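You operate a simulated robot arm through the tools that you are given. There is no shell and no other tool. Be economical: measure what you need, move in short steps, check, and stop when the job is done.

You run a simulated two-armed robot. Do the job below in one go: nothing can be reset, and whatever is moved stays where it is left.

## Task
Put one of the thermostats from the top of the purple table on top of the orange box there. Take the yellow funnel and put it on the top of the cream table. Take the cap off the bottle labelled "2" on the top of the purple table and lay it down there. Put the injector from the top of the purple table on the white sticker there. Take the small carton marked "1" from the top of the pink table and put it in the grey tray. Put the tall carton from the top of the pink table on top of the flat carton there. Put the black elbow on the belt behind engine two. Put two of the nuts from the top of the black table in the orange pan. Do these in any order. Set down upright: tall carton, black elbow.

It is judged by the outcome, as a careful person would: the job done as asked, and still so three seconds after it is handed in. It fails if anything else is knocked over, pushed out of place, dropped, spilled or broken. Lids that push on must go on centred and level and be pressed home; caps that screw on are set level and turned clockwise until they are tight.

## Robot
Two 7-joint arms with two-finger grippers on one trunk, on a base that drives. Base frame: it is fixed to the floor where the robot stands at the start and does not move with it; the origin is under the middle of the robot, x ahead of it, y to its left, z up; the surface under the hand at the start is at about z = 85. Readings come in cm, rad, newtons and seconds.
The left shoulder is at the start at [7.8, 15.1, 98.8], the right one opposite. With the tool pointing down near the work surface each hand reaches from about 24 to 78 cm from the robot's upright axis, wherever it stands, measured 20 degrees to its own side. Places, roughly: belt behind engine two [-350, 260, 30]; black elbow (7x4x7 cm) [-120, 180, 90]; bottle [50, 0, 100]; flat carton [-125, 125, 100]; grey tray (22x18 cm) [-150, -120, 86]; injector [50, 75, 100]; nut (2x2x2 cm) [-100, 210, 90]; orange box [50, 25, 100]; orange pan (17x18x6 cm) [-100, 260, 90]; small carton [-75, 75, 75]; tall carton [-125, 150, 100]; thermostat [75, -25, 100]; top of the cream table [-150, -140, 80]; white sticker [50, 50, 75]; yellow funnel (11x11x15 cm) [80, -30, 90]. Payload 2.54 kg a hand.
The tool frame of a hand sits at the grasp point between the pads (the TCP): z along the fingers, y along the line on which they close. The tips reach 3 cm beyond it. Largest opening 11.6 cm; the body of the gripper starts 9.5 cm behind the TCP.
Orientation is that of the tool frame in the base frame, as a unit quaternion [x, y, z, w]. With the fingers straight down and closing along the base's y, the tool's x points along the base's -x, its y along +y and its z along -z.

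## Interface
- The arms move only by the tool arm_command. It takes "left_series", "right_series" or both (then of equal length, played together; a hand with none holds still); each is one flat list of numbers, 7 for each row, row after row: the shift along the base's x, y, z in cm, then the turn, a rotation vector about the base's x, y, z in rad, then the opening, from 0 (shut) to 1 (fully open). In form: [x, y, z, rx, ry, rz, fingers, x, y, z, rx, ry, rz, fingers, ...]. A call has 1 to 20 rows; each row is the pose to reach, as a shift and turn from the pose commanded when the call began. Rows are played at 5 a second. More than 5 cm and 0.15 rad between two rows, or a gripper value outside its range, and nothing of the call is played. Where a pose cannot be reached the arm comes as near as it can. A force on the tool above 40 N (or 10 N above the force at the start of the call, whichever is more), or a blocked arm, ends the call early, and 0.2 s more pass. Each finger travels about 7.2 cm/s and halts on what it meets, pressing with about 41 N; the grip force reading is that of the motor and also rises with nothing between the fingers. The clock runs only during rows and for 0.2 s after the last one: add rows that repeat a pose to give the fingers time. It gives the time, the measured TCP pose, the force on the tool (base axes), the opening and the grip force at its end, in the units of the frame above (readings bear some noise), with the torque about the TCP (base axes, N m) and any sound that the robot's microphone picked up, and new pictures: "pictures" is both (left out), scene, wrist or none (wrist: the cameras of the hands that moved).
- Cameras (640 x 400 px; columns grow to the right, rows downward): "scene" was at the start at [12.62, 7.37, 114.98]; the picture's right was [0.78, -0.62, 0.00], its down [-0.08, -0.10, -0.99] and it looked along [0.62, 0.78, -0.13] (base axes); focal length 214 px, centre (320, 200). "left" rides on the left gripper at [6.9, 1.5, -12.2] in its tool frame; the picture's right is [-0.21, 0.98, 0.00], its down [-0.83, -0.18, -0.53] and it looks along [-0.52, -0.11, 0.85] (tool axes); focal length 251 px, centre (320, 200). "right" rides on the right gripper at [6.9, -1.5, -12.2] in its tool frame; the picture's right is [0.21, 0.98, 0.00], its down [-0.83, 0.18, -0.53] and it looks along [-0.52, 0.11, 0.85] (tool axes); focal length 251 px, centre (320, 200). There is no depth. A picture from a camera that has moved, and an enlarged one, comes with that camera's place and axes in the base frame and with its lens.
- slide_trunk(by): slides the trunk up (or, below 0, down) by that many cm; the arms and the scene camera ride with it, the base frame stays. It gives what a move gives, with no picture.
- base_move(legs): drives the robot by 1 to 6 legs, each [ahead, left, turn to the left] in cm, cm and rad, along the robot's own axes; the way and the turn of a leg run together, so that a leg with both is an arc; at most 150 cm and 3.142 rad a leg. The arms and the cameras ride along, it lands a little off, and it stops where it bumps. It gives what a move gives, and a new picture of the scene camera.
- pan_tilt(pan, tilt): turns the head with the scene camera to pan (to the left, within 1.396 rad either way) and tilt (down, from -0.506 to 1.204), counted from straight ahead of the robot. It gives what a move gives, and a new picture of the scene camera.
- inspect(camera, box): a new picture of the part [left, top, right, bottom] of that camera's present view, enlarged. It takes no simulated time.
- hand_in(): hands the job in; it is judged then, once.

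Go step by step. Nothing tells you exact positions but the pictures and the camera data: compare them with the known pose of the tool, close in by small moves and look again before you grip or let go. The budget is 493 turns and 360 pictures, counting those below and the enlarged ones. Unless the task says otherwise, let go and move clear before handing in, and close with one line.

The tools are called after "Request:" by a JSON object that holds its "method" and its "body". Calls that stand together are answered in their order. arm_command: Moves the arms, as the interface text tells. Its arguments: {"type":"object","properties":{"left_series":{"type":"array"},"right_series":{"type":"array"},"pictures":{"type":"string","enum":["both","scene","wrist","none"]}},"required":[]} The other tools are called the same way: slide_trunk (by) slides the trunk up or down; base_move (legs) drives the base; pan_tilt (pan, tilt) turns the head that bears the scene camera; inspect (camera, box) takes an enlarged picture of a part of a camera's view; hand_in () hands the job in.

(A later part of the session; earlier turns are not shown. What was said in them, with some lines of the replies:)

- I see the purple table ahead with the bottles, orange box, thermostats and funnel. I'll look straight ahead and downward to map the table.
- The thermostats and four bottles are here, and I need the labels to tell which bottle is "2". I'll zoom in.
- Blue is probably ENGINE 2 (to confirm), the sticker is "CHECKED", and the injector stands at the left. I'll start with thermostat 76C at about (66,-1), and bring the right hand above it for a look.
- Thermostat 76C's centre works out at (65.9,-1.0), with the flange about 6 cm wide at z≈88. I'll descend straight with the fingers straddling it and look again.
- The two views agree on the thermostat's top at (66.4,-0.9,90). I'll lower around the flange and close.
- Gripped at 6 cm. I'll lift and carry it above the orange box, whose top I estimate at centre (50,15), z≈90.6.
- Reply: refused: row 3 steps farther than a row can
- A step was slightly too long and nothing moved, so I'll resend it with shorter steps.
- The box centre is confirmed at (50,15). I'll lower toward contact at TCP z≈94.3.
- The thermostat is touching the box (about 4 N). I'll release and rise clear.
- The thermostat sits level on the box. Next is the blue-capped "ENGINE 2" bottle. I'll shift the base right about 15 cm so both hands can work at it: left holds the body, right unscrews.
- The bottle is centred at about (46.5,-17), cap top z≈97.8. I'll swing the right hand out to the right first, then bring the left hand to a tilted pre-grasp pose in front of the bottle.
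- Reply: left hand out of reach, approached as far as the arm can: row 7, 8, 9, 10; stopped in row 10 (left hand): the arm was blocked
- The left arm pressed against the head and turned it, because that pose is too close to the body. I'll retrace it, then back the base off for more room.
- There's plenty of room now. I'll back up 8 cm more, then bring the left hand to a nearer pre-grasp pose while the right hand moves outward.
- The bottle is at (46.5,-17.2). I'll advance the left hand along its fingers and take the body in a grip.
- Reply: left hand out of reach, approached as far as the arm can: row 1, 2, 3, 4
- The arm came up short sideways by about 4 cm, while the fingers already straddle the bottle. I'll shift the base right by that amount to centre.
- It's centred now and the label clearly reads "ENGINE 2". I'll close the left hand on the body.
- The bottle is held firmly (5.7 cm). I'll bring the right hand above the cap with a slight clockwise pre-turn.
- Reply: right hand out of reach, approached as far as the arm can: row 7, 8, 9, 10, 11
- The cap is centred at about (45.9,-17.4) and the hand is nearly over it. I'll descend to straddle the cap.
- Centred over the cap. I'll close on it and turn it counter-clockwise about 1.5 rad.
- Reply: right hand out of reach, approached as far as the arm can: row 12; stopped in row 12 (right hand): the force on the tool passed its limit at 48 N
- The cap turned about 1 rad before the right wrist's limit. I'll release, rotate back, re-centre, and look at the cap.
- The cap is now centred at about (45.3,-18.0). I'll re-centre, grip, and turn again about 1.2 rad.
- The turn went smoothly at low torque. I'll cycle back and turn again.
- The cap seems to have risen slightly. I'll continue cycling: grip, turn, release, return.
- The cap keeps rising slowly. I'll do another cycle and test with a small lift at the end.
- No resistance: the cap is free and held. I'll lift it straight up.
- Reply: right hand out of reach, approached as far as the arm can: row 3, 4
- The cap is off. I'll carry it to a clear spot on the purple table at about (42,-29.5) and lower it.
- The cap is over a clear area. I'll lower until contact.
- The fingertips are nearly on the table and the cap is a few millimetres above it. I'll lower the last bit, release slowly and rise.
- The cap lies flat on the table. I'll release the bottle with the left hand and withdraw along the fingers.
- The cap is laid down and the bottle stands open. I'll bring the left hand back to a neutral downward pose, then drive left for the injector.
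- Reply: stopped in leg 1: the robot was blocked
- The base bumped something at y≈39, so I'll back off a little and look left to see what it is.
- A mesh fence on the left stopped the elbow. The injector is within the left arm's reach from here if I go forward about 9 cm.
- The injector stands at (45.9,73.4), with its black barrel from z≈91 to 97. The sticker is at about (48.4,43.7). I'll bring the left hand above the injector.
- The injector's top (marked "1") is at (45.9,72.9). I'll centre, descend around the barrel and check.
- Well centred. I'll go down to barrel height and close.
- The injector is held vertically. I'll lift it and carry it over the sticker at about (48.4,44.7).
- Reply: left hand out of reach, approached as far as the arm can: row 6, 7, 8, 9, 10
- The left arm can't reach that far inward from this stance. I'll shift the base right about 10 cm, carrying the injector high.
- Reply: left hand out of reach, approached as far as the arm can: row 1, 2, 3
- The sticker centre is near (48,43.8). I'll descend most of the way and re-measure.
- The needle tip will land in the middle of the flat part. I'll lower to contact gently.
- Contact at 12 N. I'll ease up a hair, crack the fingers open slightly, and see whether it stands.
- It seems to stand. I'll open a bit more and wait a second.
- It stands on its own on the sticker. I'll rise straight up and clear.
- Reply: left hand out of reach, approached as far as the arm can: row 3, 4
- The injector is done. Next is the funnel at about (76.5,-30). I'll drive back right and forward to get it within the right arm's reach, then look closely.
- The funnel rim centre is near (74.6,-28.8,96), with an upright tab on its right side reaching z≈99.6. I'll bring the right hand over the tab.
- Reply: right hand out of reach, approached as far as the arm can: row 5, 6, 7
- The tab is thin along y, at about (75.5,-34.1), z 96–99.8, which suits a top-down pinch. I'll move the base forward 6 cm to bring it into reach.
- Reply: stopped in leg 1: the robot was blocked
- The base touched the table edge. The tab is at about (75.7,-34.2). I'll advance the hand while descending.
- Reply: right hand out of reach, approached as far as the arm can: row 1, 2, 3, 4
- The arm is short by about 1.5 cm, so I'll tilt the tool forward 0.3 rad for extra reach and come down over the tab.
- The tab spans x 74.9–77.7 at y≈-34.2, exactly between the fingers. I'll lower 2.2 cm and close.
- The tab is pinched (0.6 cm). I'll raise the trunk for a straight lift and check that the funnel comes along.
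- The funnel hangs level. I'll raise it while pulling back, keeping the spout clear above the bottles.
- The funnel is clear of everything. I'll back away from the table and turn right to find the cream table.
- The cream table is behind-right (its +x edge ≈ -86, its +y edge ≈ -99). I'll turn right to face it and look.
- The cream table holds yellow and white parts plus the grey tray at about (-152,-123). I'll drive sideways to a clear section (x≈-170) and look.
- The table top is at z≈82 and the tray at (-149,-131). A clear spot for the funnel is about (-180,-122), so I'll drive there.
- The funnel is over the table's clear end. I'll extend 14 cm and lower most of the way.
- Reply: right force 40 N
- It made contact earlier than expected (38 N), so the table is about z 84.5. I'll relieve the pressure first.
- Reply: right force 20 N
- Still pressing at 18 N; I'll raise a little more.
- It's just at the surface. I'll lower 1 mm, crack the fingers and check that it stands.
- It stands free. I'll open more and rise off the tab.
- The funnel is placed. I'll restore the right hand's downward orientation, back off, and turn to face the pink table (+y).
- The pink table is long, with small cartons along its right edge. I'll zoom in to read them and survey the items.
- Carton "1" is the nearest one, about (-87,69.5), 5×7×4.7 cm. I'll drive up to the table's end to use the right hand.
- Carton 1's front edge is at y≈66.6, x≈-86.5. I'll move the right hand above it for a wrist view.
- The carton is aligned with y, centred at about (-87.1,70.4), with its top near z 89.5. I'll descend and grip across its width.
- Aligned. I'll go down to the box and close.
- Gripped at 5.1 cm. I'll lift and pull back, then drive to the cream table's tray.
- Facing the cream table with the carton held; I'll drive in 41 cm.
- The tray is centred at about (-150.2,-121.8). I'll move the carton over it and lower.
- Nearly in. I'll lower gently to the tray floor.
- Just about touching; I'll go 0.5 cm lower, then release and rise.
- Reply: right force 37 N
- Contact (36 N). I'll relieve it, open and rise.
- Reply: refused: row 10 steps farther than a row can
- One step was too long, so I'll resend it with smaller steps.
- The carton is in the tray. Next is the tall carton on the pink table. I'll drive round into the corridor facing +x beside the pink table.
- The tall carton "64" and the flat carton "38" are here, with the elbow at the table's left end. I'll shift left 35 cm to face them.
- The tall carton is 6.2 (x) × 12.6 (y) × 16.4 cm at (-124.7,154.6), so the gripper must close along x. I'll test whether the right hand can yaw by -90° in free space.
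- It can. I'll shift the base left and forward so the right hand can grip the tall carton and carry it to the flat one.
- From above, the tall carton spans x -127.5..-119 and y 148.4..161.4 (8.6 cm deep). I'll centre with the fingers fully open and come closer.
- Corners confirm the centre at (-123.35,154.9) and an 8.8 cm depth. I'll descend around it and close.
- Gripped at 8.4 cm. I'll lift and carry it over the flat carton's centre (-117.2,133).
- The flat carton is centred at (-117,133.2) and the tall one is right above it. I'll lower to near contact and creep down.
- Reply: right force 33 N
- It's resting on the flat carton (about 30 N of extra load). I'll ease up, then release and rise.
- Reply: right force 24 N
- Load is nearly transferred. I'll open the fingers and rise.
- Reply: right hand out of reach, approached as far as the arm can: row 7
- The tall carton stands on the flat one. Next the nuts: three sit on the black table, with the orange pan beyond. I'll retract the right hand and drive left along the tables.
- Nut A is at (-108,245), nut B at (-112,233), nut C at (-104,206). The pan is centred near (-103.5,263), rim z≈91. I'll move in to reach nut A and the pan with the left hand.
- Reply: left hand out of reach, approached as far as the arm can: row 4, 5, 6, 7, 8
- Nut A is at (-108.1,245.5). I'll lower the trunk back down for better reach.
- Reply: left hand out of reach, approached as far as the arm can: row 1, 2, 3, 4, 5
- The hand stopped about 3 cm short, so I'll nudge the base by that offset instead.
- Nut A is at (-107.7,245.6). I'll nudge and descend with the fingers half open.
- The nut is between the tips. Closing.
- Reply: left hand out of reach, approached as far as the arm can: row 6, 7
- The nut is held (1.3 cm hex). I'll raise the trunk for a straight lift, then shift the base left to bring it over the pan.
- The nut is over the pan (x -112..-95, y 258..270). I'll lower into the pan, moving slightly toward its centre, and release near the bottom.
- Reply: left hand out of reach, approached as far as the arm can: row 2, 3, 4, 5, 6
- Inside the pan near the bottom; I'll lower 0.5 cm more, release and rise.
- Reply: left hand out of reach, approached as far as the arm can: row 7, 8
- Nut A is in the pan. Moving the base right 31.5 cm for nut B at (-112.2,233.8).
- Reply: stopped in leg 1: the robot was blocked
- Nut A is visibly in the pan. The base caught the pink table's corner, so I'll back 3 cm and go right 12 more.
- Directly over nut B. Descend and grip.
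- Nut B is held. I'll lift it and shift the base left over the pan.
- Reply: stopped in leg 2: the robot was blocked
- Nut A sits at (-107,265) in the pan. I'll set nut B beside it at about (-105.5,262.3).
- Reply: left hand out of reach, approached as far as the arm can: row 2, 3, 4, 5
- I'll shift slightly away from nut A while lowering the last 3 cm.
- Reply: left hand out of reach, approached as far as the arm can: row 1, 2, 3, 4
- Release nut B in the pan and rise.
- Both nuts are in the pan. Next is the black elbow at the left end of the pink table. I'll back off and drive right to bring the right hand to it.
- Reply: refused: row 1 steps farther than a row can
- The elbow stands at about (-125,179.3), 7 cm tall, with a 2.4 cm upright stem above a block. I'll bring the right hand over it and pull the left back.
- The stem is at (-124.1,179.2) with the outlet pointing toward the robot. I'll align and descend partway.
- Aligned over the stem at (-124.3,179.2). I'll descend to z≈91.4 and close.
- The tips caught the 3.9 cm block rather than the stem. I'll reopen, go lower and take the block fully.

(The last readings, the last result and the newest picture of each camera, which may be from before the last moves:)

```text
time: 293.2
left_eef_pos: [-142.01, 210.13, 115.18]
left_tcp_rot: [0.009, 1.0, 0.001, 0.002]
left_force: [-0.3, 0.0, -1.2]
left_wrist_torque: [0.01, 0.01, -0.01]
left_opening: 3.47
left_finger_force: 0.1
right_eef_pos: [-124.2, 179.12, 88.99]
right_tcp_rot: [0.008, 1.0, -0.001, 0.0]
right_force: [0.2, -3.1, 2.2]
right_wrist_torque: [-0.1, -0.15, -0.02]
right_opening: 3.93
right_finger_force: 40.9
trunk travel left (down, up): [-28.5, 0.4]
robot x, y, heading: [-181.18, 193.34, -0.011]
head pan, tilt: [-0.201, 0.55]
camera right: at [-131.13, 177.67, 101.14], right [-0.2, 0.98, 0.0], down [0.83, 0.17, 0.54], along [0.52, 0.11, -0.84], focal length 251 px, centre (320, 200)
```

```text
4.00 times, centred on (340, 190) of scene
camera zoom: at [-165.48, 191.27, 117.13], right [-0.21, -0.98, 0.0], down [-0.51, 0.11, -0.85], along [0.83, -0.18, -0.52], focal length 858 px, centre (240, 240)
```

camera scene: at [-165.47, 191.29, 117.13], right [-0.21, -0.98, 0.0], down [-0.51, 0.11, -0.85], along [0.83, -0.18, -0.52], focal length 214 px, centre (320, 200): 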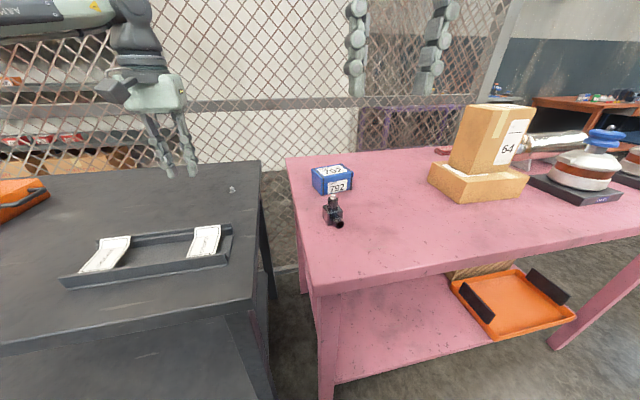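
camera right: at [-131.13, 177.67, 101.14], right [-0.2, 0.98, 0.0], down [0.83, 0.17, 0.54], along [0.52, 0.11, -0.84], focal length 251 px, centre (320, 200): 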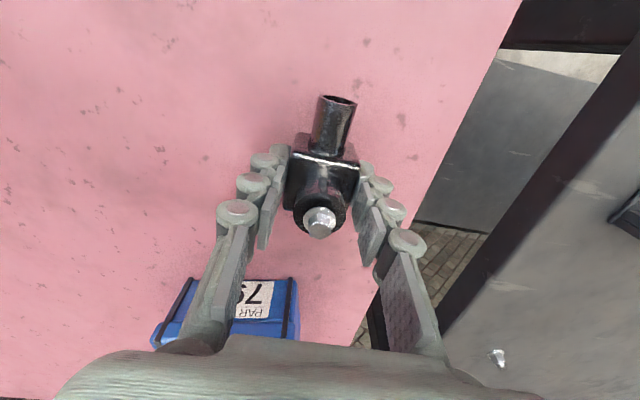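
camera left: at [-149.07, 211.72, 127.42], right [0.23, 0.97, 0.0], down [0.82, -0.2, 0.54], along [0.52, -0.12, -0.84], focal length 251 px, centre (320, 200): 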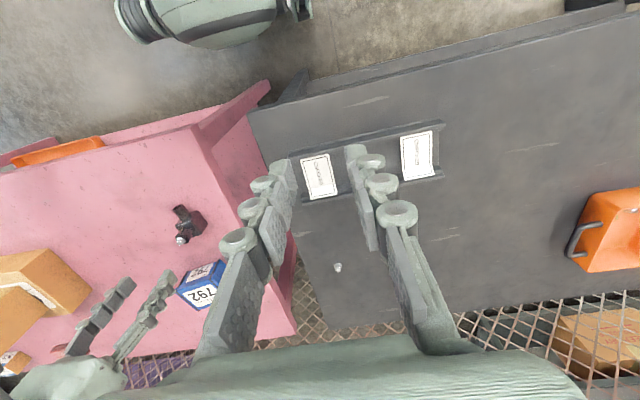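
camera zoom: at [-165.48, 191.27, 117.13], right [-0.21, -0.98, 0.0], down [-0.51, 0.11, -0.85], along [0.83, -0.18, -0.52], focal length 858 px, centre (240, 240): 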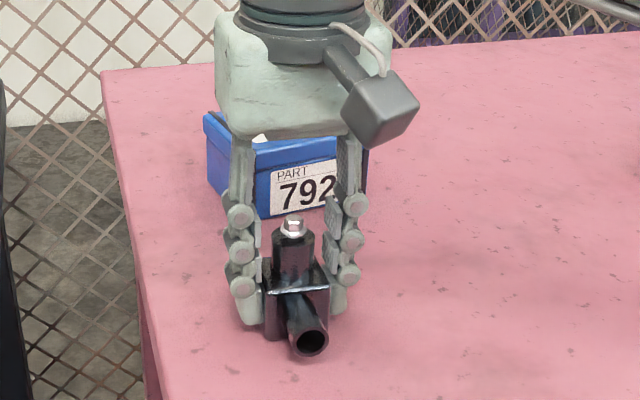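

A firm grip on the block. I'll lift and retract, then back off and turn to face the engine belt.

Request:
{"method": "arm_command", "body": {"right_series": [0, 0, 4, 0, 0, 0, 0.25, 0, 0, 8, 0, 0, 0, 0.25, 0, 0, 12, 0, 0, 0, 0.25, -3, 0, 15, 0, 0, 0, 0.25, -7, 0, 17, 0, 0, 0, 0.25, -11, 0, 19, 0, 0, 0, 0.25, -15, 0, 20, 0, 0, 0, 0.25], "pictures": "none"}}

Request:
{"method": "base_move", "body": {"legs": [[-40, 0, 0]]}}

Request:
{"method": "pan_tilt", "body": {"pan": 1.39, "tilt": 0.4}}

```text
time: 294.9
left_eef_pos: [-142.06, 210.08, 115.14]
left_tcp_rot: [0.009, 1.0, 0.001, 0.002]
left_force: [-0.2, 1.2, 0.3]
left_wrist_torque: [0.01, 0.03, 0.0]
left_opening: 3.46
left_finger_force: 0.0
right_eef_pos: [-139.03, 179.25, 108.72]
right_tcp_rot: [0.007, 1.0, 0.0, 0.0]
right_force: [-1.0, 0.0, -3.7]
right_wrist_torque: [0.01, -0.03, -0.01]
right_opening: 3.91
right_finger_force: 41.4
trunk travel left (down, up): [-28.5, 0.4]
robot x, y, heading: [-180.94, 193.38, -0.014]
head pan, tilt: [-0.201, 0.55]
```

```text
time: 297.3
left_eef_pos: [-181.9, 210.48, 115.22]
left_tcp_rot: [0.011, 1.0, 0.001, 0.002]
left_force: [-0.3, 0.1, 0.0]
left_wrist_torque: [-0.01, -0.03, 0.01]
left_opening: 3.48
left_finger_force: 0.1
right_eef_pos: [-178.98, 179.64, 108.89]
right_tcp_rot: [0.008, 1.0, 0.0, 0.0]
right_force: [-0.5, -0.5, -3.7]
right_wrist_torque: [0.01, -0.04, 0.01]
right_opening: 3.89
right_finger_force: 40.4
trunk travel left (down, up): [-28.5, 0.4]
robot x, y, heading: [-220.85, 193.87, -0.016]
head pan, tilt: [-0.201, 0.55]
camera scene: at [-205.46, 191.73, 117.13], right [-0.21, -0.98, 0.0], down [-0.51, 0.11, -0.85], along [0.83, -0.18, -0.52], focal length 214 px, centre (320, 200)
```

scene: 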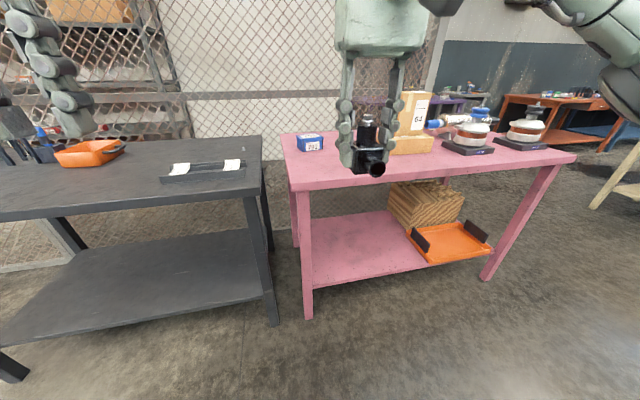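

```text
time: 299.0
left_eef_pos: [-181.9, 210.51, 115.2]
left_tcp_rot: [0.011, 1.0, 0.001, 0.001]
left_force: [0.2, 0.0, 0.2]
left_wrist_torque: [-0.02, -0.02, 0.01]
left_opening: 3.47
left_finger_force: 0.0
right_eef_pos: [-178.92, 179.64, 108.85]
right_tcp_rot: [0.009, 1.0, 0.001, -0.001]
right_force: [0.7, 0.5, -3.0]
right_wrist_torque: [-0.01, -0.01, -0.01]
right_opening: 3.92
right_finger_force: 40.8
trunk travel left (down, up): [-28.5, 0.4]
robot x, y, heading: [-221.12, 193.47, -0.014]
head pan, tilt: [1.389, 0.4]
camera scene: at [-212.37, 202.73, 118.5], right [0.98, -0.2, 0.0], down [-0.08, -0.38, -0.92], along [0.18, 0.9, -0.39], focal length 214 px, centre (320, 200)
```

scene: 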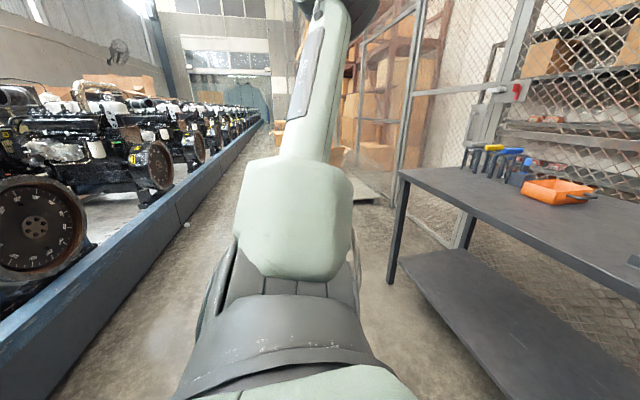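

The belt with engines runs along x≈-330 on the far side. I'll turn to face it (-x) and look.

Request:
{"method": "base_move", "body": {"legs": [[0, 0, 1.6]]}}

Request:
{"method": "base_move", "body": {"legs": [[0, 0, 1.55]]}}

Request:
{"method": "pan_tilt", "body": {"pan": -0.5, "tilt": 0.35}}

Request:
{"method": "pan_tilt", "body": {"pan": 0.4, "tilt": 0.35}}

```text
time: 303.4
left_eef_pos: [-238.34, 232.49, 115.22]
left_tcp_rot: [-0.703, 0.711, 0.002, 0.0]
left_force: [-0.1, -0.6, -0.3]
left_wrist_torque: [-0.04, 0.0, 0.01]
left_opening: 3.47
left_finger_force: 0.1
right_eef_pos: [-207.5, 235.84, 108.84]
right_tcp_rot: [-0.705, 0.709, 0.0, 0.0]
right_force: [0.5, -0.3, -3.4]
right_wrist_torque: [-0.01, -0.01, 0.04]
right_opening: 3.93
right_finger_force: 41.5
trunk travel left (down, up): [-28.5, 0.4]
robot x, y, heading: [-221.15, 193.34, 1.568]
head pan, tilt: [1.389, 0.4]
camera scene: at [-230.09, 202.28, 118.5], right [0.18, 0.98, 0.0], down [0.38, -0.07, -0.92], along [-0.91, 0.17, -0.39], focal length 214 px, centre (320, 200)
```

scene: 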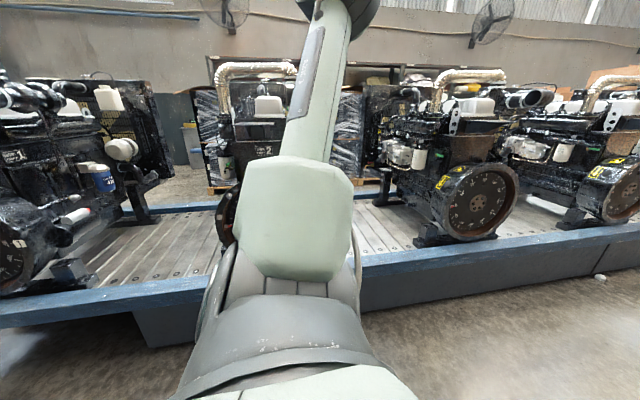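

```text
time: 307.6
left_eef_pos: [-260.53, 177.25, 115.31]
left_tcp_rot: [1.0, -0.016, -0.002, 0.0]
left_force: [0.2, 0.9, 0.1]
left_wrist_torque: [0.03, -0.03, -0.01]
left_opening: 3.47
left_finger_force: 0.1
right_eef_pos: [-262.97, 208.1, 108.76]
right_tcp_rot: [1.0, -0.014, 0.0, 0.0]
right_force: [-0.2, 0.1, -3.0]
right_wrist_torque: [-0.01, 0.07, 0.0]
right_opening: 3.89
right_finger_force: 41.2
trunk travel left (down, up): [-28.5, 0.4]
robot x, y, heading: [-221.16, 193.63, 3.118]
head pan, tilt: [1.389, 0.4]
camera scene: at [-229.72, 184.86, 118.5], right [-0.98, 0.2, 0.0], down [0.08, 0.38, -0.92], along [-0.19, -0.9, -0.39], focal length 214 px, centre (320, 200)
```

scene: 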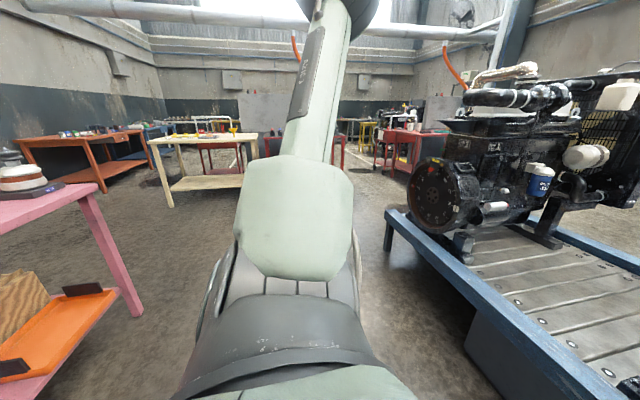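

```text
time: 309.5
left_eef_pos: [-260.4, 177.23, 115.16]
left_tcp_rot: [1.0, -0.016, -0.002, 0.001]
left_force: [-1.2, 0.3, 0.0]
left_wrist_torque: [0.0, -0.01, 0.01]
left_opening: 3.49
left_finger_force: 0.1
right_eef_pos: [-263.09, 208.1, 108.87]
right_tcp_rot: [1.0, -0.014, 0.0, 0.001]
right_force: [0.3, 0.0, -3.7]
right_wrist_torque: [-0.01, 0.03, -0.02]
right_opening: 3.93
right_finger_force: 40.8
trunk travel left (down, up): [-28.5, 0.4]
robot x, y, heading: [-220.91, 193.6, 3.118]
head pan, tilt: [-0.499, 0.351]
camera scene: at [-235.89, 198.58, 118.95], right [0.5, 0.87, 0.0], down [0.3, -0.17, -0.94], along [-0.81, 0.47, -0.34], focal length 214 px, centre (320, 200)
```

scene: 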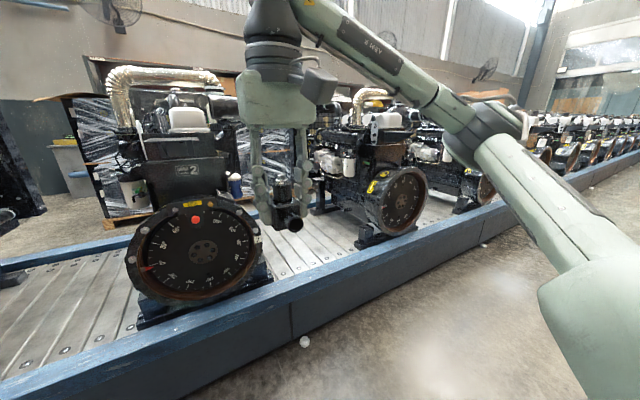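

```text
time: 310.7
left_eef_pos: [-260.43, 177.12, 115.27]
left_tcp_rot: [1.0, -0.015, -0.002, 0.0]
left_force: [-0.1, -0.3, 0.7]
left_wrist_torque: [0.03, 0.04, 0.02]
left_opening: 3.46
left_finger_force: 0.0
right_eef_pos: [-262.98, 208.19, 108.81]
right_tcp_rot: [1.0, -0.014, 0.0, -0.001]
right_force: [-0.6, 0.3, -2.8]
right_wrist_torque: [0.03, 0.01, 0.03]
right_opening: 3.92
right_finger_force: 41.0
trunk travel left (down, up): [-28.5, 0.4]
robot x, y, heading: [-220.81, 194.12, 3.12]
head pan, tilt: [0.4, 0.351]
camera scene: at [-236.49, 190.53, 118.95], right [-0.37, 0.93, 0.0], down [0.32, 0.13, -0.94], along [-0.87, -0.34, -0.34], focal length 214 px, centre (320, 200)
```

scene: 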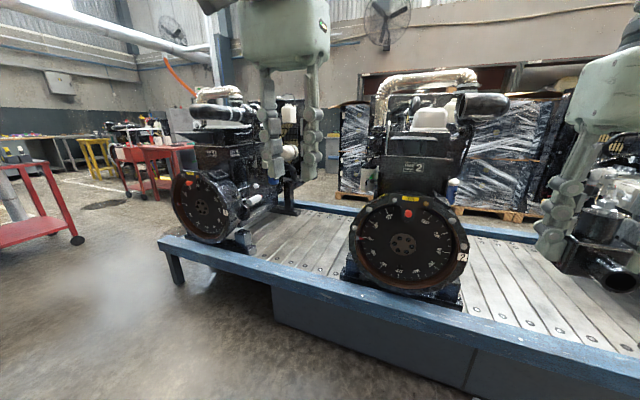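

Engines 1, 2, 3 stand at y≈75, 197, 325, and the free belt stretch behind engine two is around y=260. I'll drive there and look at the belt surface.

Request:
{"method": "base_move", "body": {"legs": [[0, -52, 0.02], [20, 0, 0]]}}

Request:
{"method": "pan_tilt", "body": {"pan": 0.0, "tilt": 0.65}}

```text
time: 317.3
left_eef_pos: [-278.42, 228.58, 115.09]
left_tcp_rot: [1.0, -0.009, -0.002, 0.001]
left_force: [0.7, -1.3, -1.4]
left_wrist_torque: [-0.03, -0.05, -0.01]
left_opening: 3.48
left_finger_force: 0.0
right_eef_pos: [-281.34, 259.36, 108.84]
right_tcp_rot: [1.0, -0.008, 0.0, -0.001]
right_force: [-1.0, -0.7, -3.4]
right_wrist_torque: [0.04, -0.04, -0.02]
right_opening: 3.92
right_finger_force: 40.9
trunk travel left (down, up): [-28.5, 0.4]
robot x, y, heading: [-238.89, 245.18, 3.129]
head pan, tilt: [0.4, 0.351]
camera scene: at [-254.65, 242.21, 118.94], right [-0.38, 0.93, 0.0], down [0.32, 0.13, -0.94], along [-0.87, -0.35, -0.34], focal length 214 px, centre (320, 200)
```

scene: 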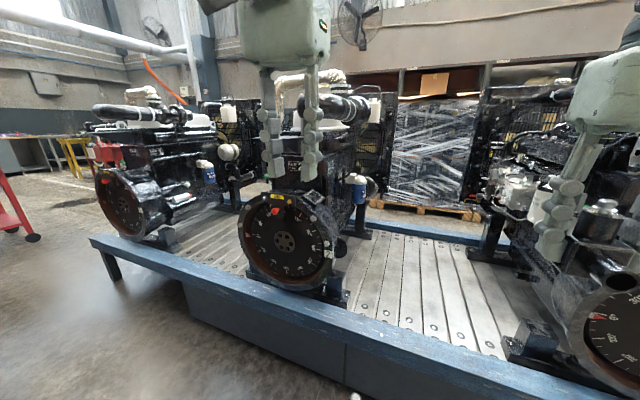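

```text
time: 318.2
left_eef_pos: [-278.41, 228.64, 115.17]
left_tcp_rot: [1.0, -0.009, -0.002, 0.001]
left_force: [-0.4, 0.3, -0.2]
left_wrist_torque: [0.03, 0.01, 0.03]
left_opening: 3.48
left_finger_force: 0.0
right_eef_pos: [-281.25, 259.49, 108.88]
right_tcp_rot: [1.0, -0.009, 0.001, 0.0]
right_force: [0.7, -1.1, -3.1]
right_wrist_torque: [0.01, 0.04, -0.01]
right_opening: 3.91
right_finger_force: 40.6
trunk travel left (down, up): [-28.5, 0.4]
robot x, y, heading: [-239.23, 245.66, 3.127]
head pan, tilt: [0.0, 0.649]
camera scene: at [-254.64, 245.82, 116.25], right [0.01, 1.0, 0.0], down [0.6, -0.01, -0.8], along [-0.8, 0.01, -0.6], focal length 214 px, centre (320, 200)
```

scene: 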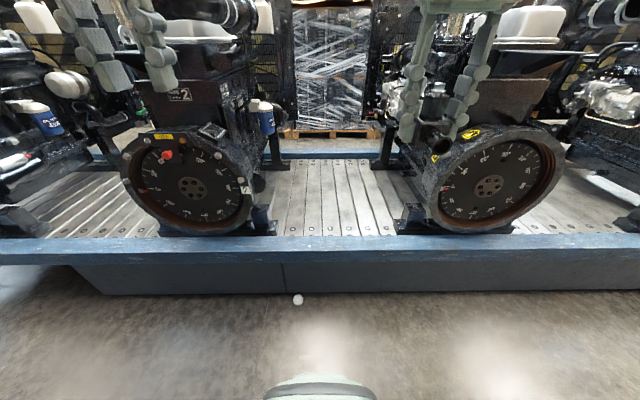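

The free stretch between the engines is y≈225–285, and I'll aim for about (-350,260). I'll tuck the left hand back and drive up to the belt.

Request:
{"method": "arm_command", "body": {"left_series": [3, 0, 0, 0, 0, 0, 0.3, 6, 0, 0, 0, 0, 0, 0.3, 9, 0, 0, 0, 0, 0, 0.3, 11, 0, 0, 0, 0, 0, 0.3], "pictures": "none"}}

Request:
{"method": "base_move", "body": {"legs": [[0, -4, 0.01], [40, 0, 0]]}}

Request:
{"method": "pan_tilt", "body": {"pan": -0.2, "tilt": 0.8}}

```text
time: 319.2
left_eef_pos: [-267.34, 228.55, 115.15]
left_tcp_rot: [1.0, -0.01, -0.002, 0.001]
left_force: [0.1, -0.5, 0.7]
left_wrist_torque: [0.0, -0.03, 0.0]
left_opening: 3.5
left_finger_force: 0.1
right_eef_pos: [-281.35, 259.35, 108.77]
right_tcp_rot: [1.0, -0.009, 0.0, 0.0]
right_force: [0.9, 1.1, -3.8]
right_wrist_torque: [-0.01, 0.01, 0.0]
right_opening: 3.89
right_finger_force: 40.3
trunk travel left (down, up): [-28.5, 0.4]
robot x, y, heading: [-239.43, 245.61, 3.126]
head pan, tilt: [0.0, 0.649]
```

```text
time: 322.4
left_eef_pos: [-307.65, 232.58, 115.21]
left_tcp_rot: [1.0, -0.006, -0.002, 0.0]
left_force: [-1.1, -0.3, 0.1]
left_wrist_torque: [-0.01, -0.02, 0.02]
left_opening: 3.49
left_finger_force: 0.1
right_eef_pos: [-321.85, 263.25, 108.75]
right_tcp_rot: [1.0, -0.004, 0.0, 0.0]
right_force: [-1.5, 0.9, -4.1]
right_wrist_torque: [0.02, 0.01, 0.01]
right_opening: 3.92
right_finger_force: 40.5
trunk travel left (down, up): [-28.5, 0.4]
robot x, y, heading: [-279.94, 249.55, 3.138]
head pan, tilt: [0.0, 0.649]
camera scene: at [-295.02, 249.93, 116.24], right [0.01, 1.0, 0.0], down [0.61, 0.0, -0.8], along [-0.8, 0.0, -0.61], focal length 214 px, centre (320, 200)
```

scene: 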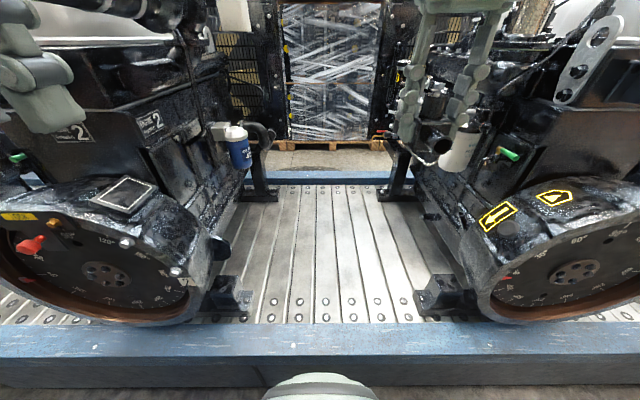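

```text
time: 323.1
left_eef_pos: [-307.54, 232.62, 115.23]
left_tcp_rot: [1.0, -0.006, -0.001, 0.001]
left_force: [1.1, -0.6, -0.9]
left_wrist_torque: [-0.03, -0.02, 0.0]
left_opening: 3.49
left_finger_force: 0.1
right_eef_pos: [-321.61, 263.32, 108.79]
right_tcp_rot: [1.0, -0.004, 0.0, 0.0]
right_force: [-0.1, -0.7, -3.6]
right_wrist_torque: [-0.01, 0.0, 0.02]
right_opening: 3.93
right_finger_force: 41.2
trunk travel left (down, up): [-28.5, 0.4]
robot x, y, heading: [-279.54, 249.41, 3.134]
head pan, tilt: [-0.201, 0.799]
camera scene: at [-294.19, 251.53, 114.99], right [0.2, 0.98, 0.0], down [0.7, -0.15, -0.7], along [-0.68, 0.14, -0.72], focal length 214 px, centre (320, 200)
```

scene: 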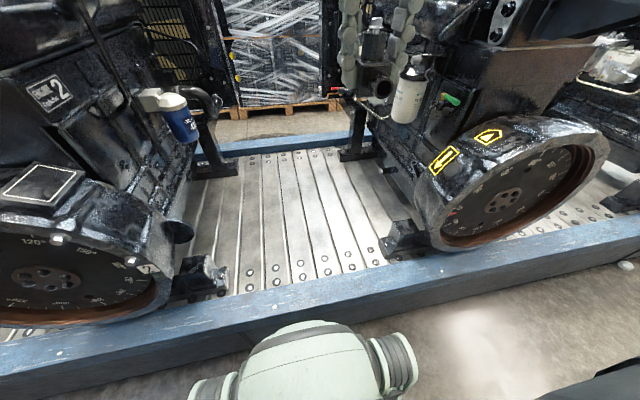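

Rail top is about z≈40 at x -310..-327; the slats lie just beyond. The free gap is y 222–287. I'll lower the trunk fully.

Request:
{"method": "slide_trunk", "body": {"by": -28}}

Request:
{"method": "pan_tilt", "body": {"pan": -0.1, "tilt": 0.6}}

Request:
{"method": "inspect", "body": {"camera": "right", "box": [0, 0, 640, 400]}}

```text
time: 325.9
left_eef_pos: [-307.62, 232.56, 87.12]
left_tcp_rot: [1.0, -0.005, -0.002, 0.001]
left_force: [-0.3, 0.3, -0.3]
left_wrist_torque: [0.0, -0.03, 0.0]
left_opening: 3.47
left_finger_force: 0.0
right_eef_pos: [-321.65, 263.44, 80.79]
right_tcp_rot: [1.0, -0.004, 0.0, 0.0]
right_force: [-0.2, 0.5, -3.2]
right_wrist_torque: [-0.01, 0.01, 0.0]
right_opening: 3.91
right_finger_force: 41.1
trunk travel left (down, up): [-0.5, 28.4]
robot x, y, heading: [-279.68, 249.85, 3.139]
head pan, tilt: [-0.201, 0.799]
```

```text
time: 326.7
left_eef_pos: [-307.6, 232.62, 87.2]
left_tcp_rot: [1.0, -0.006, -0.001, 0.001]
left_force: [0.3, -0.2, 0.9]
left_wrist_torque: [0.01, 0.0, 0.0]
left_opening: 3.46
left_finger_force: 0.0
right_eef_pos: [-321.75, 263.26, 80.83]
right_tcp_rot: [1.0, -0.005, 0.0, 0.0]
right_force: [-0.3, -0.1, -2.2]
right_wrist_torque: [0.02, 0.01, 0.01]
right_opening: 3.91
right_finger_force: 40.9
trunk travel left (down, up): [-0.5, 28.4]
robot x, y, heading: [-279.39, 249.83, 3.136]
head pan, tilt: [-0.099, 0.6]
camera scene: at [-295.07, 250.81, 88.67], right [0.11, 0.99, 0.0], down [0.56, -0.06, -0.82], along [-0.82, 0.09, -0.57], focal length 214 px, centre (320, 200)
```

scene: 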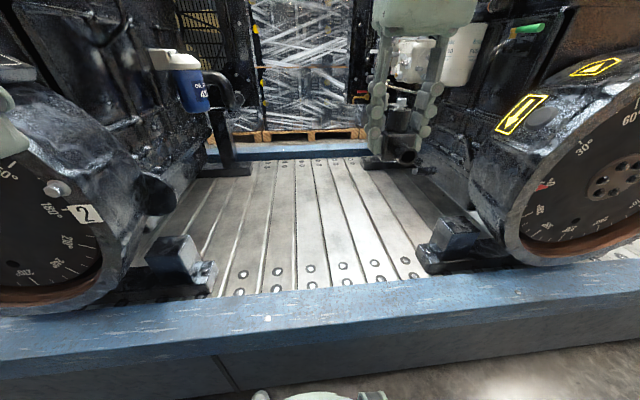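

```text
1.00 times, centred on (320, 200) of right (not enlarged: the box is as wide or as high as the picture)
camera zoom: at [-314.75, 264.83, 93.06], right [0.21, -0.98, 0.0], down [-0.83, -0.17, 0.53], along [-0.52, -0.11, -0.85], focal length 251 px, centre (320, 200)
```

zoom: 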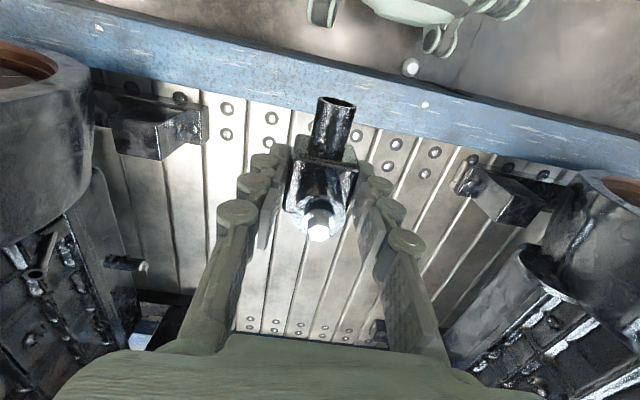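

The slats are at z≈34. I'll move the elbow out over the middle of the free stretch and down partway.

Request:
{"method": "arm_command", "body": {"right_series": [-4, -1, 0, 0, 0, 0, 0.25, -8, -2, 0, 0, 0, 0, 0.25, -12, -3, -1.5, 0, 0, 0, 0.25, -16, -4, -4, 0, 0, 0, 0.25, -20, -5, -6.5, 0, 0, 0, 0.25, -24, -6, -9, 0, 0, 0, 0.25, -25, -6, -13, 0, 0, 0, 0.25, -25, -6, -17.5, 0, 0, 0, 0.25, -25, -6, -22, 0, 0, 0, 0.25, -25, -6, -22, 0, 0, 0, 0.25], "pictures": "both"}}

```text
time: 328.9
left_eef_pos: [-307.63, 232.55, 87.19]
left_tcp_rot: [1.0, -0.005, -0.002, 0.001]
left_force: [-0.4, 0.4, -0.4]
left_wrist_torque: [-0.01, 0.06, 0.04]
left_opening: 3.45
left_finger_force: 0.1
right_eef_pos: [-346.59, 257.37, 58.59]
right_tcp_rot: [1.0, -0.004, 0.0, 0.0]
right_force: [-0.1, 0.3, -2.8]
right_wrist_torque: [0.0, 0.03, 0.01]
right_opening: 3.91
right_finger_force: 40.6
trunk travel left (down, up): [-0.5, 28.4]
robot x, y, heading: [-279.61, 249.89, 3.137]
head pan, tilt: [-0.099, 0.6]
camera scene: at [-295.09, 250.8, 88.67], right [0.11, 0.99, 0.0], down [0.56, -0.06, -0.82], along [-0.82, 0.09, -0.57], focal length 214 px, centre (320, 200)
camera right: at [-339.72, 258.87, 70.88], right [0.21, -0.98, 0.0], down [-0.83, -0.17, 0.53], along [-0.52, -0.11, -0.85], focal length 251 px, centre (320, 200)
```

scene: 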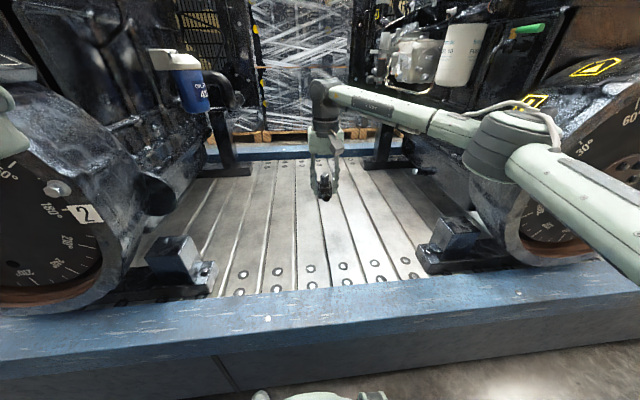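
right: 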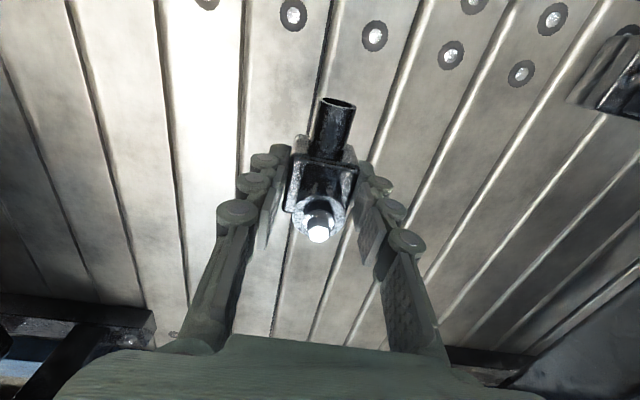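

Reachable and centred over a slat. I'll lower in stages while watching the elbow joint's clearance to engine 3.

Request:
{"method": "arm_command", "body": {"right_series": [0, 0, -4, 0, 0, 0, 0.25, 0, 0, -8, 0, 0, 0, 0.25, 0, 0, -12, 0, 0, 0, 0.25, 0, 0, -12, 0, 0, 0, 0.25], "pictures": "scene"}}

Request:
{"method": "pan_tilt", "body": {"pan": -0.7, "tilt": 0.6}}

```text
time: 329.9
left_eef_pos: [-307.57, 232.6, 87.16]
left_tcp_rot: [1.0, -0.007, -0.002, 0.001]
left_force: [0.2, 0.0, -0.4]
left_wrist_torque: [0.0, 0.02, 0.0]
left_opening: 3.46
left_finger_force: 0.1
right_eef_pos: [-346.58, 257.41, 46.87]
right_tcp_rot: [1.0, -0.004, 0.0, 0.0]
right_force: [0.5, 0.7, -2.7]
right_wrist_torque: [-0.03, 0.01, 0.01]
right_opening: 3.9
right_finger_force: 40.3
trunk travel left (down, up): [-0.5, 28.4]
robot x, y, heading: [-279.7, 249.75, 3.135]
head pan, tilt: [-0.099, 0.6]
camera scene: at [-295.09, 250.8, 88.67], right [0.11, 0.99, 0.0], down [0.56, -0.06, -0.82], along [-0.82, 0.09, -0.57], focal length 214 px, centre (320, 200)
```

scene: 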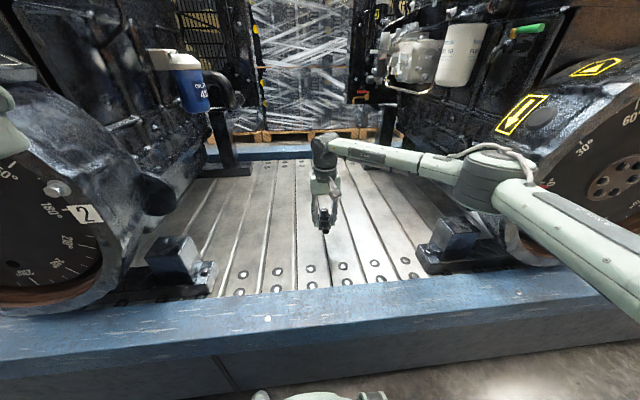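

```text
time: 330.9
left_eef_pos: [-307.6, 232.56, 87.14]
left_tcp_rot: [1.0, -0.006, -0.001, 0.001]
left_force: [0.3, -0.1, -0.5]
left_wrist_torque: [0.01, 0.01, -0.04]
left_opening: 3.47
left_finger_force: 0.0
right_eef_pos: [-346.54, 257.52, 46.83]
right_tcp_rot: [1.0, -0.004, 0.0, 0.0]
right_force: [0.4, -0.3, -2.9]
right_wrist_torque: [0.0, 0.0, 0.01]
right_opening: 3.9
right_finger_force: 40.7
trunk travel left (down, up): [-0.5, 28.4]
robot x, y, heading: [-279.32, 249.74, 3.139]
head pan, tilt: [-0.7, 0.6]
camera scene: at [-293.02, 255.6, 88.67], right [0.65, 0.76, 0.0], down [0.43, -0.37, -0.82], along [-0.63, 0.53, -0.57], focal length 214 px, centre (320, 200)
```

scene: 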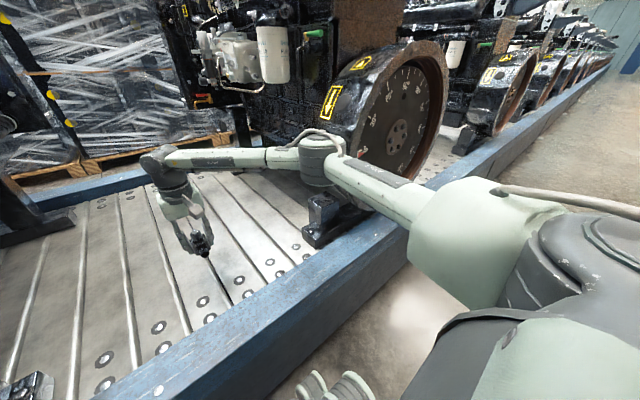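

The elbow joint clears engine 3's casing and foot by several centimetres. I'll lower nearly to the slats.

Request:
{"method": "arm_command", "body": {"right_series": [0, 0, -3, 0, 0, 0, 0.25, 0, 0, -5.5, 0, 0, 0, 0.25, 0, 0, -7, 0, 0, 0, 0.25, 0, 0, -7, 0, 0, 0, 0.25], "pictures": "wrist"}}

Request:
{"method": "inspect", "body": {"camera": "scene", "box": [140, 140, 340, 280]}}

```text
time: 331.9
left_eef_pos: [-307.64, 232.52, 87.22]
left_tcp_rot: [1.0, -0.006, -0.001, 0.001]
left_force: [-0.2, 0.2, -0.4]
left_wrist_torque: [0.01, 0.01, 0.01]
left_opening: 3.49
left_finger_force: 0.0
right_eef_pos: [-346.7, 257.34, 39.79]
right_tcp_rot: [1.0, -0.005, 0.001, -0.001]
right_force: [-0.4, -0.2, -2.9]
right_wrist_torque: [-0.01, -0.02, -0.01]
right_opening: 3.93
right_finger_force: 40.8
trunk travel left (down, up): [-0.5, 28.4]
robot x, y, heading: [-279.71, 249.53, 3.139]
head pan, tilt: [-0.7, 0.6]
camera right: at [-339.75, 258.82, 52.04], right [0.21, -0.98, 0.0], down [-0.83, -0.17, 0.53], along [-0.52, -0.11, -0.85], focal length 251 px, centre (320, 200)
```

right: 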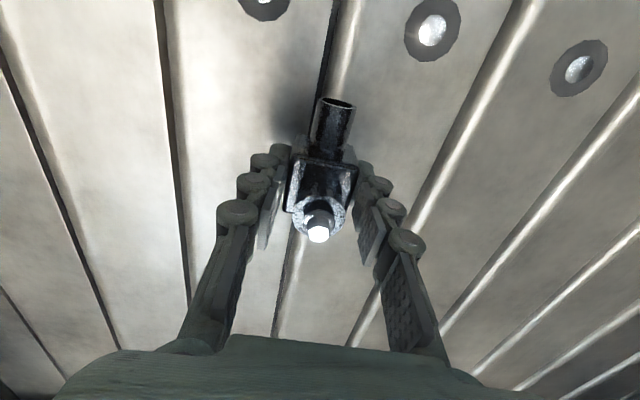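

```text
2.86 times, centred on (240, 210) of scene
camera zoom: at [-293.02, 255.61, 88.67], right [0.65, 0.76, 0.0], down [0.43, -0.37, -0.82], along [-0.63, 0.54, -0.57], focal length 613 px, centre (549, 171)
```

zoom: 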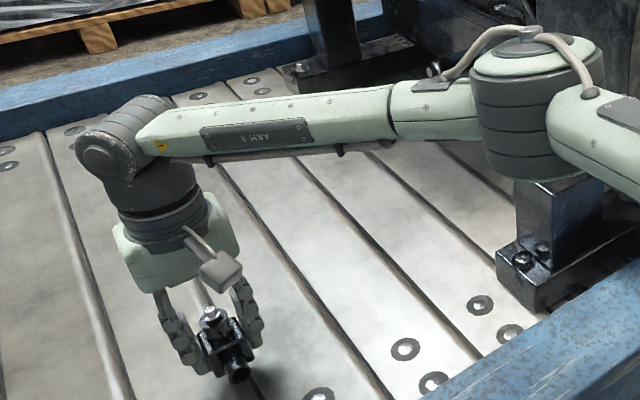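

The block would straddle a seam between slats, so I'll shift 4 cm in -y to sit mid-slat, then creep down.

Request:
{"method": "arm_command", "body": {"right_series": [0, -1.5, 0.8, 0, 0, 0, 0.25, 0, -4, 0.8, 0, 0, 0, 0.25, 0, -4, 0, 0, 0, 0, 0.25, 0, -4, -0.8, 0, 0, 0, 0.25, 0, -4, -1.3, 0, 0, 0, 0.25, 0, -4, -1.3, 0, 0, 0, 0.25], "pictures": "wrist"}}

Request:
{"method": "inspect", "body": {"camera": "scene", "box": [140, 180, 260, 280]}}

```text
time: 333.3
left_eef_pos: [-307.61, 232.58, 87.29]
left_tcp_rot: [1.0, -0.006, -0.002, 0.001]
left_force: [-0.4, -0.6, 0.2]
left_wrist_torque: [-0.02, 0.01, 0.0]
left_opening: 3.49
left_finger_force: 0.0
right_eef_pos: [-346.67, 253.49, 38.6]
right_tcp_rot: [1.0, -0.004, -0.001, 0.0]
right_force: [0.0, -0.1, -3.1]
right_wrist_torque: [0.03, 0.0, 0.04]
right_opening: 3.9
right_finger_force: 40.8
trunk travel left (down, up): [-0.5, 28.4]
robot x, y, heading: [-279.74, 249.58, 3.133]
head pan, tilt: [-0.7, 0.6]
camera right: at [-339.7, 254.86, 50.75], right [0.21, -0.98, 0.0], down [-0.83, -0.17, 0.53], along [-0.52, -0.11, -0.85], focal length 251 px, centre (320, 200)
```

right: 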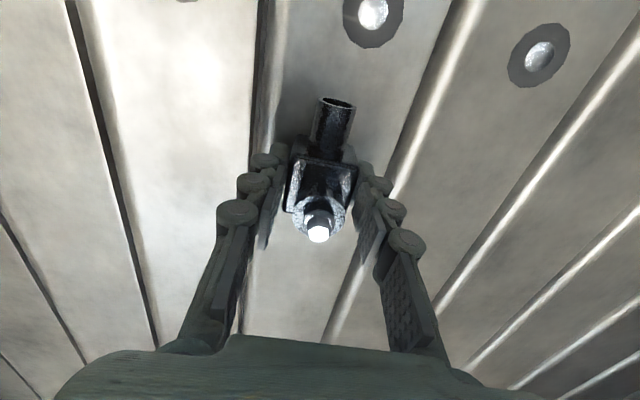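

```text
4.00 times, centred on (200, 230) of scene
camera zoom: at [-293.02, 255.6, 88.67], right [0.65, 0.76, 0.0], down [0.43, -0.37, -0.82], along [-0.63, 0.54, -0.57], focal length 858 px, centre (800, 80)
```

zoom: 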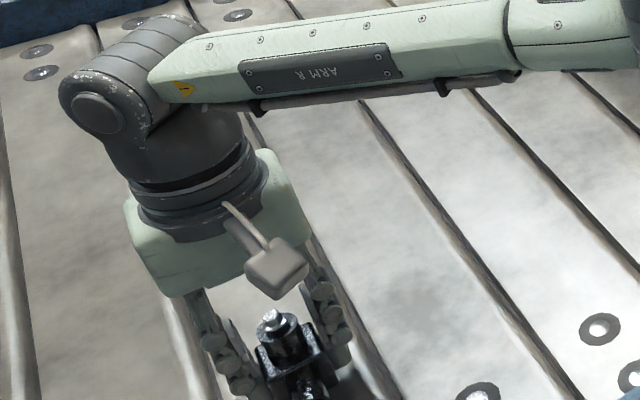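

Mid-slat now and not yet touching. Creeping down.

Request:
{"method": "arm_command", "body": {"right_series": [0, 0, -0.4, 0, 0, 0, 0.25, 0, 0, -0.8, 0, 0, 0, 0.25, 0, 0, -0.8, 0, 0, 0, 0.25], "pictures": "none"}}

```text
time: 334.1
left_eef_pos: [-307.52, 232.59, 87.21]
left_tcp_rot: [1.0, -0.006, -0.003, 0.001]
left_force: [-0.2, 0.7, -0.8]
left_wrist_torque: [-0.02, 0.0, 0.02]
left_opening: 3.48
left_finger_force: 0.0
right_eef_pos: [-346.72, 253.38, 37.93]
right_tcp_rot: [1.0, -0.003, -0.001, 0.0]
right_force: [3.6, 1.7, 9.8]
right_wrist_torque: [0.21, -0.35, 0.01]
right_opening: 3.93
right_finger_force: 41.1
trunk travel left (down, up): [-0.5, 28.4]
robot x, y, heading: [-279.48, 249.68, 3.135]
head pan, tilt: [-0.7, 0.6]
```

Contact (about 10 N). I'll release gently and rise straight up.

Request:
{"method": "arm_command", "body": {"right_series": [0, 0, 0.1, 0, 0, 0, 0.3, 0, 0, 0.1, 0, 0, 0, 0.4, 0, 0, 0.1, 0, 0, 0, 0.48, 0, 0, 0.1, 0, 0, 0, 0.48, 0, 0, 3.5, 0, 0, 0, 0.48, 0, 0, 8, 0, 0, 0, 0.48, 0, 0, 12.5, 0, 0, 0, 0.48], "pictures": "wrist"}}

Request:
{"method": "inspect", "body": {"camera": "scene", "box": [140, 160, 300, 280]}}

```text
time: 335.7
left_eef_pos: [-307.55, 232.52, 87.17]
left_tcp_rot: [1.0, -0.006, -0.002, 0.001]
left_force: [-0.7, -1.0, -1.5]
left_wrist_torque: [-0.02, 0.0, -0.02]
left_opening: 3.46
left_finger_force: 0.1
right_eef_pos: [-346.58, 253.31, 50.17]
right_tcp_rot: [1.0, -0.005, 0.0, -0.001]
right_force: [0.1, 0.0, -0.2]
right_wrist_torque: [-0.02, 0.0, 0.0]
right_opening: 5.57
right_finger_force: 0.1
trunk travel left (down, up): [-0.5, 28.4]
robot x, y, heading: [-279.84, 249.61, 3.139]
head pan, tilt: [-0.7, 0.6]
camera right: at [-339.57, 254.73, 62.45], right [0.21, -0.98, 0.0], down [-0.83, -0.17, 0.53], along [-0.52, -0.11, -0.85], focal length 251 px, centre (320, 200)
```

right: 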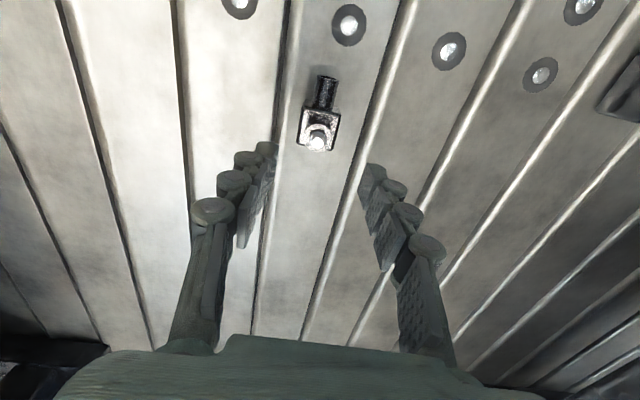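

```text
3.33 times, centred on (220, 220) of scene
camera zoom: at [-293.0, 255.6, 88.67], right [0.65, 0.76, 0.0], down [0.43, -0.37, -0.83], along [-0.63, 0.54, -0.56], focal length 715 px, centre (653, 133)
```

zoom: 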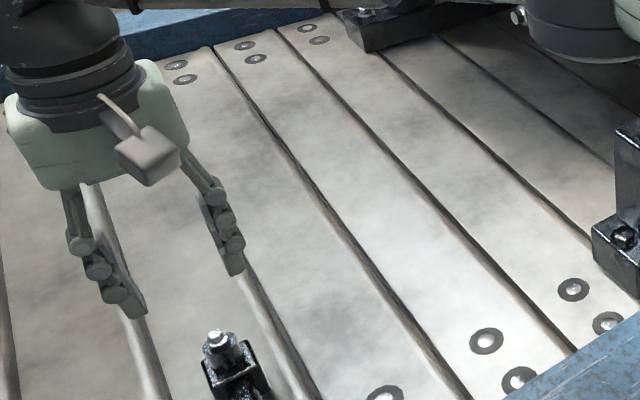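

The elbow stands upright on the belt. I'll retrace the arm up and back, and back the base away.

Request:
{"method": "arm_command", "body": {"right_series": [0, 0, 4.5, 0, 0, 0, 0.48, 0.5, 1, 9, 0, 0, 0, 0.48, 3, 2, 13, 0, 0, 0, 0.48, 6.5, 3.5, 16, 0, 0, 0, 0.48, 10, 5, 19, 0, 0, 0, 0.48, 13.5, 6.5, 22, 0, 0, 0, 0.48, 17, 8, 25, 0, 0, 0, 0.48, 21, 9, 27, 0, 0, 0, 0.48, 25, 10, 28, 0, 0, 0, 0.48], "pictures": "none"}}

Request:
{"method": "base_move", "body": {"legs": [[-35, 0, 0]]}}

Request:
{"method": "pan_tilt", "body": {"pan": 0.0, "tilt": 0.4}}

Request:
{"method": "inspect", "body": {"camera": "scene", "box": [220, 120, 420, 260]}}

```text
time: 337.7
left_eef_pos: [-307.64, 232.52, 87.28]
left_tcp_rot: [1.0, -0.006, -0.002, 0.001]
left_force: [-0.6, -0.2, -0.5]
left_wrist_torque: [0.01, -0.03, -0.03]
left_opening: 3.46
left_finger_force: 0.0
right_eef_pos: [-321.5, 263.4, 78.17]
right_tcp_rot: [1.0, -0.005, -0.002, 0.0]
right_force: [-0.2, 0.0, 0.4]
right_wrist_torque: [0.03, -0.03, 0.02]
right_opening: 5.55
right_finger_force: 0.0
trunk travel left (down, up): [-0.5, 28.4]
robot x, y, heading: [-279.39, 250.18, 3.135]
head pan, tilt: [-0.7, 0.6]
```

```text
time: 339.9
left_eef_pos: [-272.02, 232.18, 87.15]
left_tcp_rot: [1.0, -0.002, -0.002, 0.001]
left_force: [0.5, 0.0, -0.1]
left_wrist_torque: [-0.02, 0.02, 0.01]
left_opening: 3.47
left_finger_force: 0.1
right_eef_pos: [-286.2, 263.1, 78.12]
right_tcp_rot: [1.0, -0.001, 0.0, 0.0]
right_force: [-0.1, 0.2, 0.2]
right_wrist_torque: [0.01, 0.0, -0.01]
right_opening: 5.55
right_finger_force: 0.1
trunk travel left (down, up): [-0.5, 28.4]
robot x, y, heading: [-244.26, 249.73, -3.139]
head pan, tilt: [-0.7, 0.6]
camera scene: at [-257.61, 255.42, 88.68], right [0.64, 0.77, 0.0], down [0.43, -0.36, -0.83], along [-0.63, 0.53, -0.56], focal length 214 px, centre (320, 200)
```

scene: 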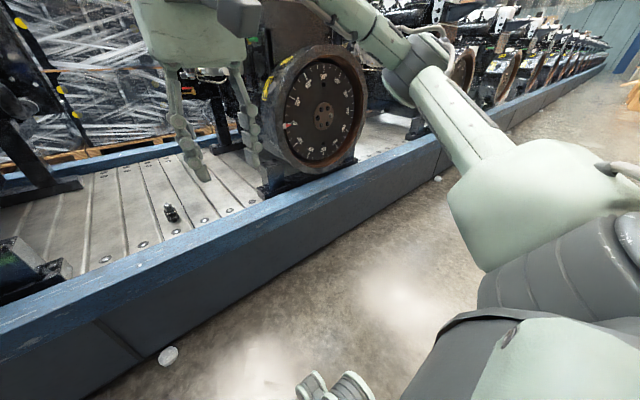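

```text
time: 341.0
left_eef_pos: [-272.03, 232.27, 87.13]
left_tcp_rot: [1.0, -0.002, -0.002, 0.001]
left_force: [0.0, -0.2, -0.5]
left_wrist_torque: [-0.01, -0.02, 0.01]
left_opening: 3.47
left_finger_force: 0.0
right_eef_pos: [-286.05, 262.99, 78.05]
right_tcp_rot: [1.0, -0.001, -0.001, 0.001]
right_force: [-0.8, -0.8, 0.4]
right_wrist_torque: [0.02, 0.01, -0.02]
right_opening: 5.56
right_finger_force: 0.1
trunk travel left (down, up): [-0.5, 28.4]
robot x, y, heading: [-244.33, 249.87, -3.138]
head pan, tilt: [0.0, 0.4]
camera scene: at [-260.11, 249.74, 90.5], right [0.0, 1.0, 0.0], down [0.39, 0.0, -0.92], along [-0.92, 0.0, -0.39], focal length 214 px, centre (320, 200)
```

scene: 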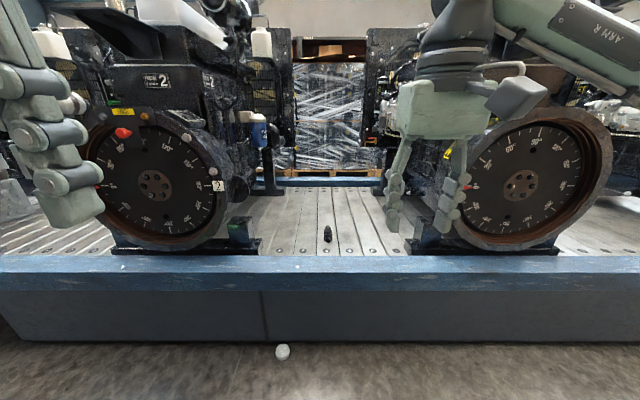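

```text
2.86 times, centred on (320, 190) of scene
camera zoom: at [-260.11, 249.74, 90.5], right [0.0, 1.0, 0.0], down [0.39, 0.0, -0.92], along [-0.92, 0.0, -0.39], focal length 613 px, centre (320, 229)
```

zoom: 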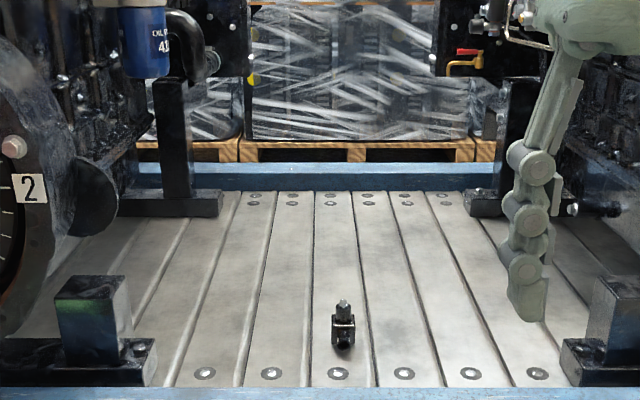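

The elbow stands upright on the belt behind engine two, both hands are empty and clear, and I saw each of the other items in place when I finished it. Handing in.

Request:
{"method": "hand_in", "body": {}}

```text
The job is handed in.
```

All eight parts of the job are done and handed in. I checked each one by picture as I finished it, but did not go back round for a final look. The robot's base bumped the purple, pink and black tables lightly, and the later pictures showed nothing moved.
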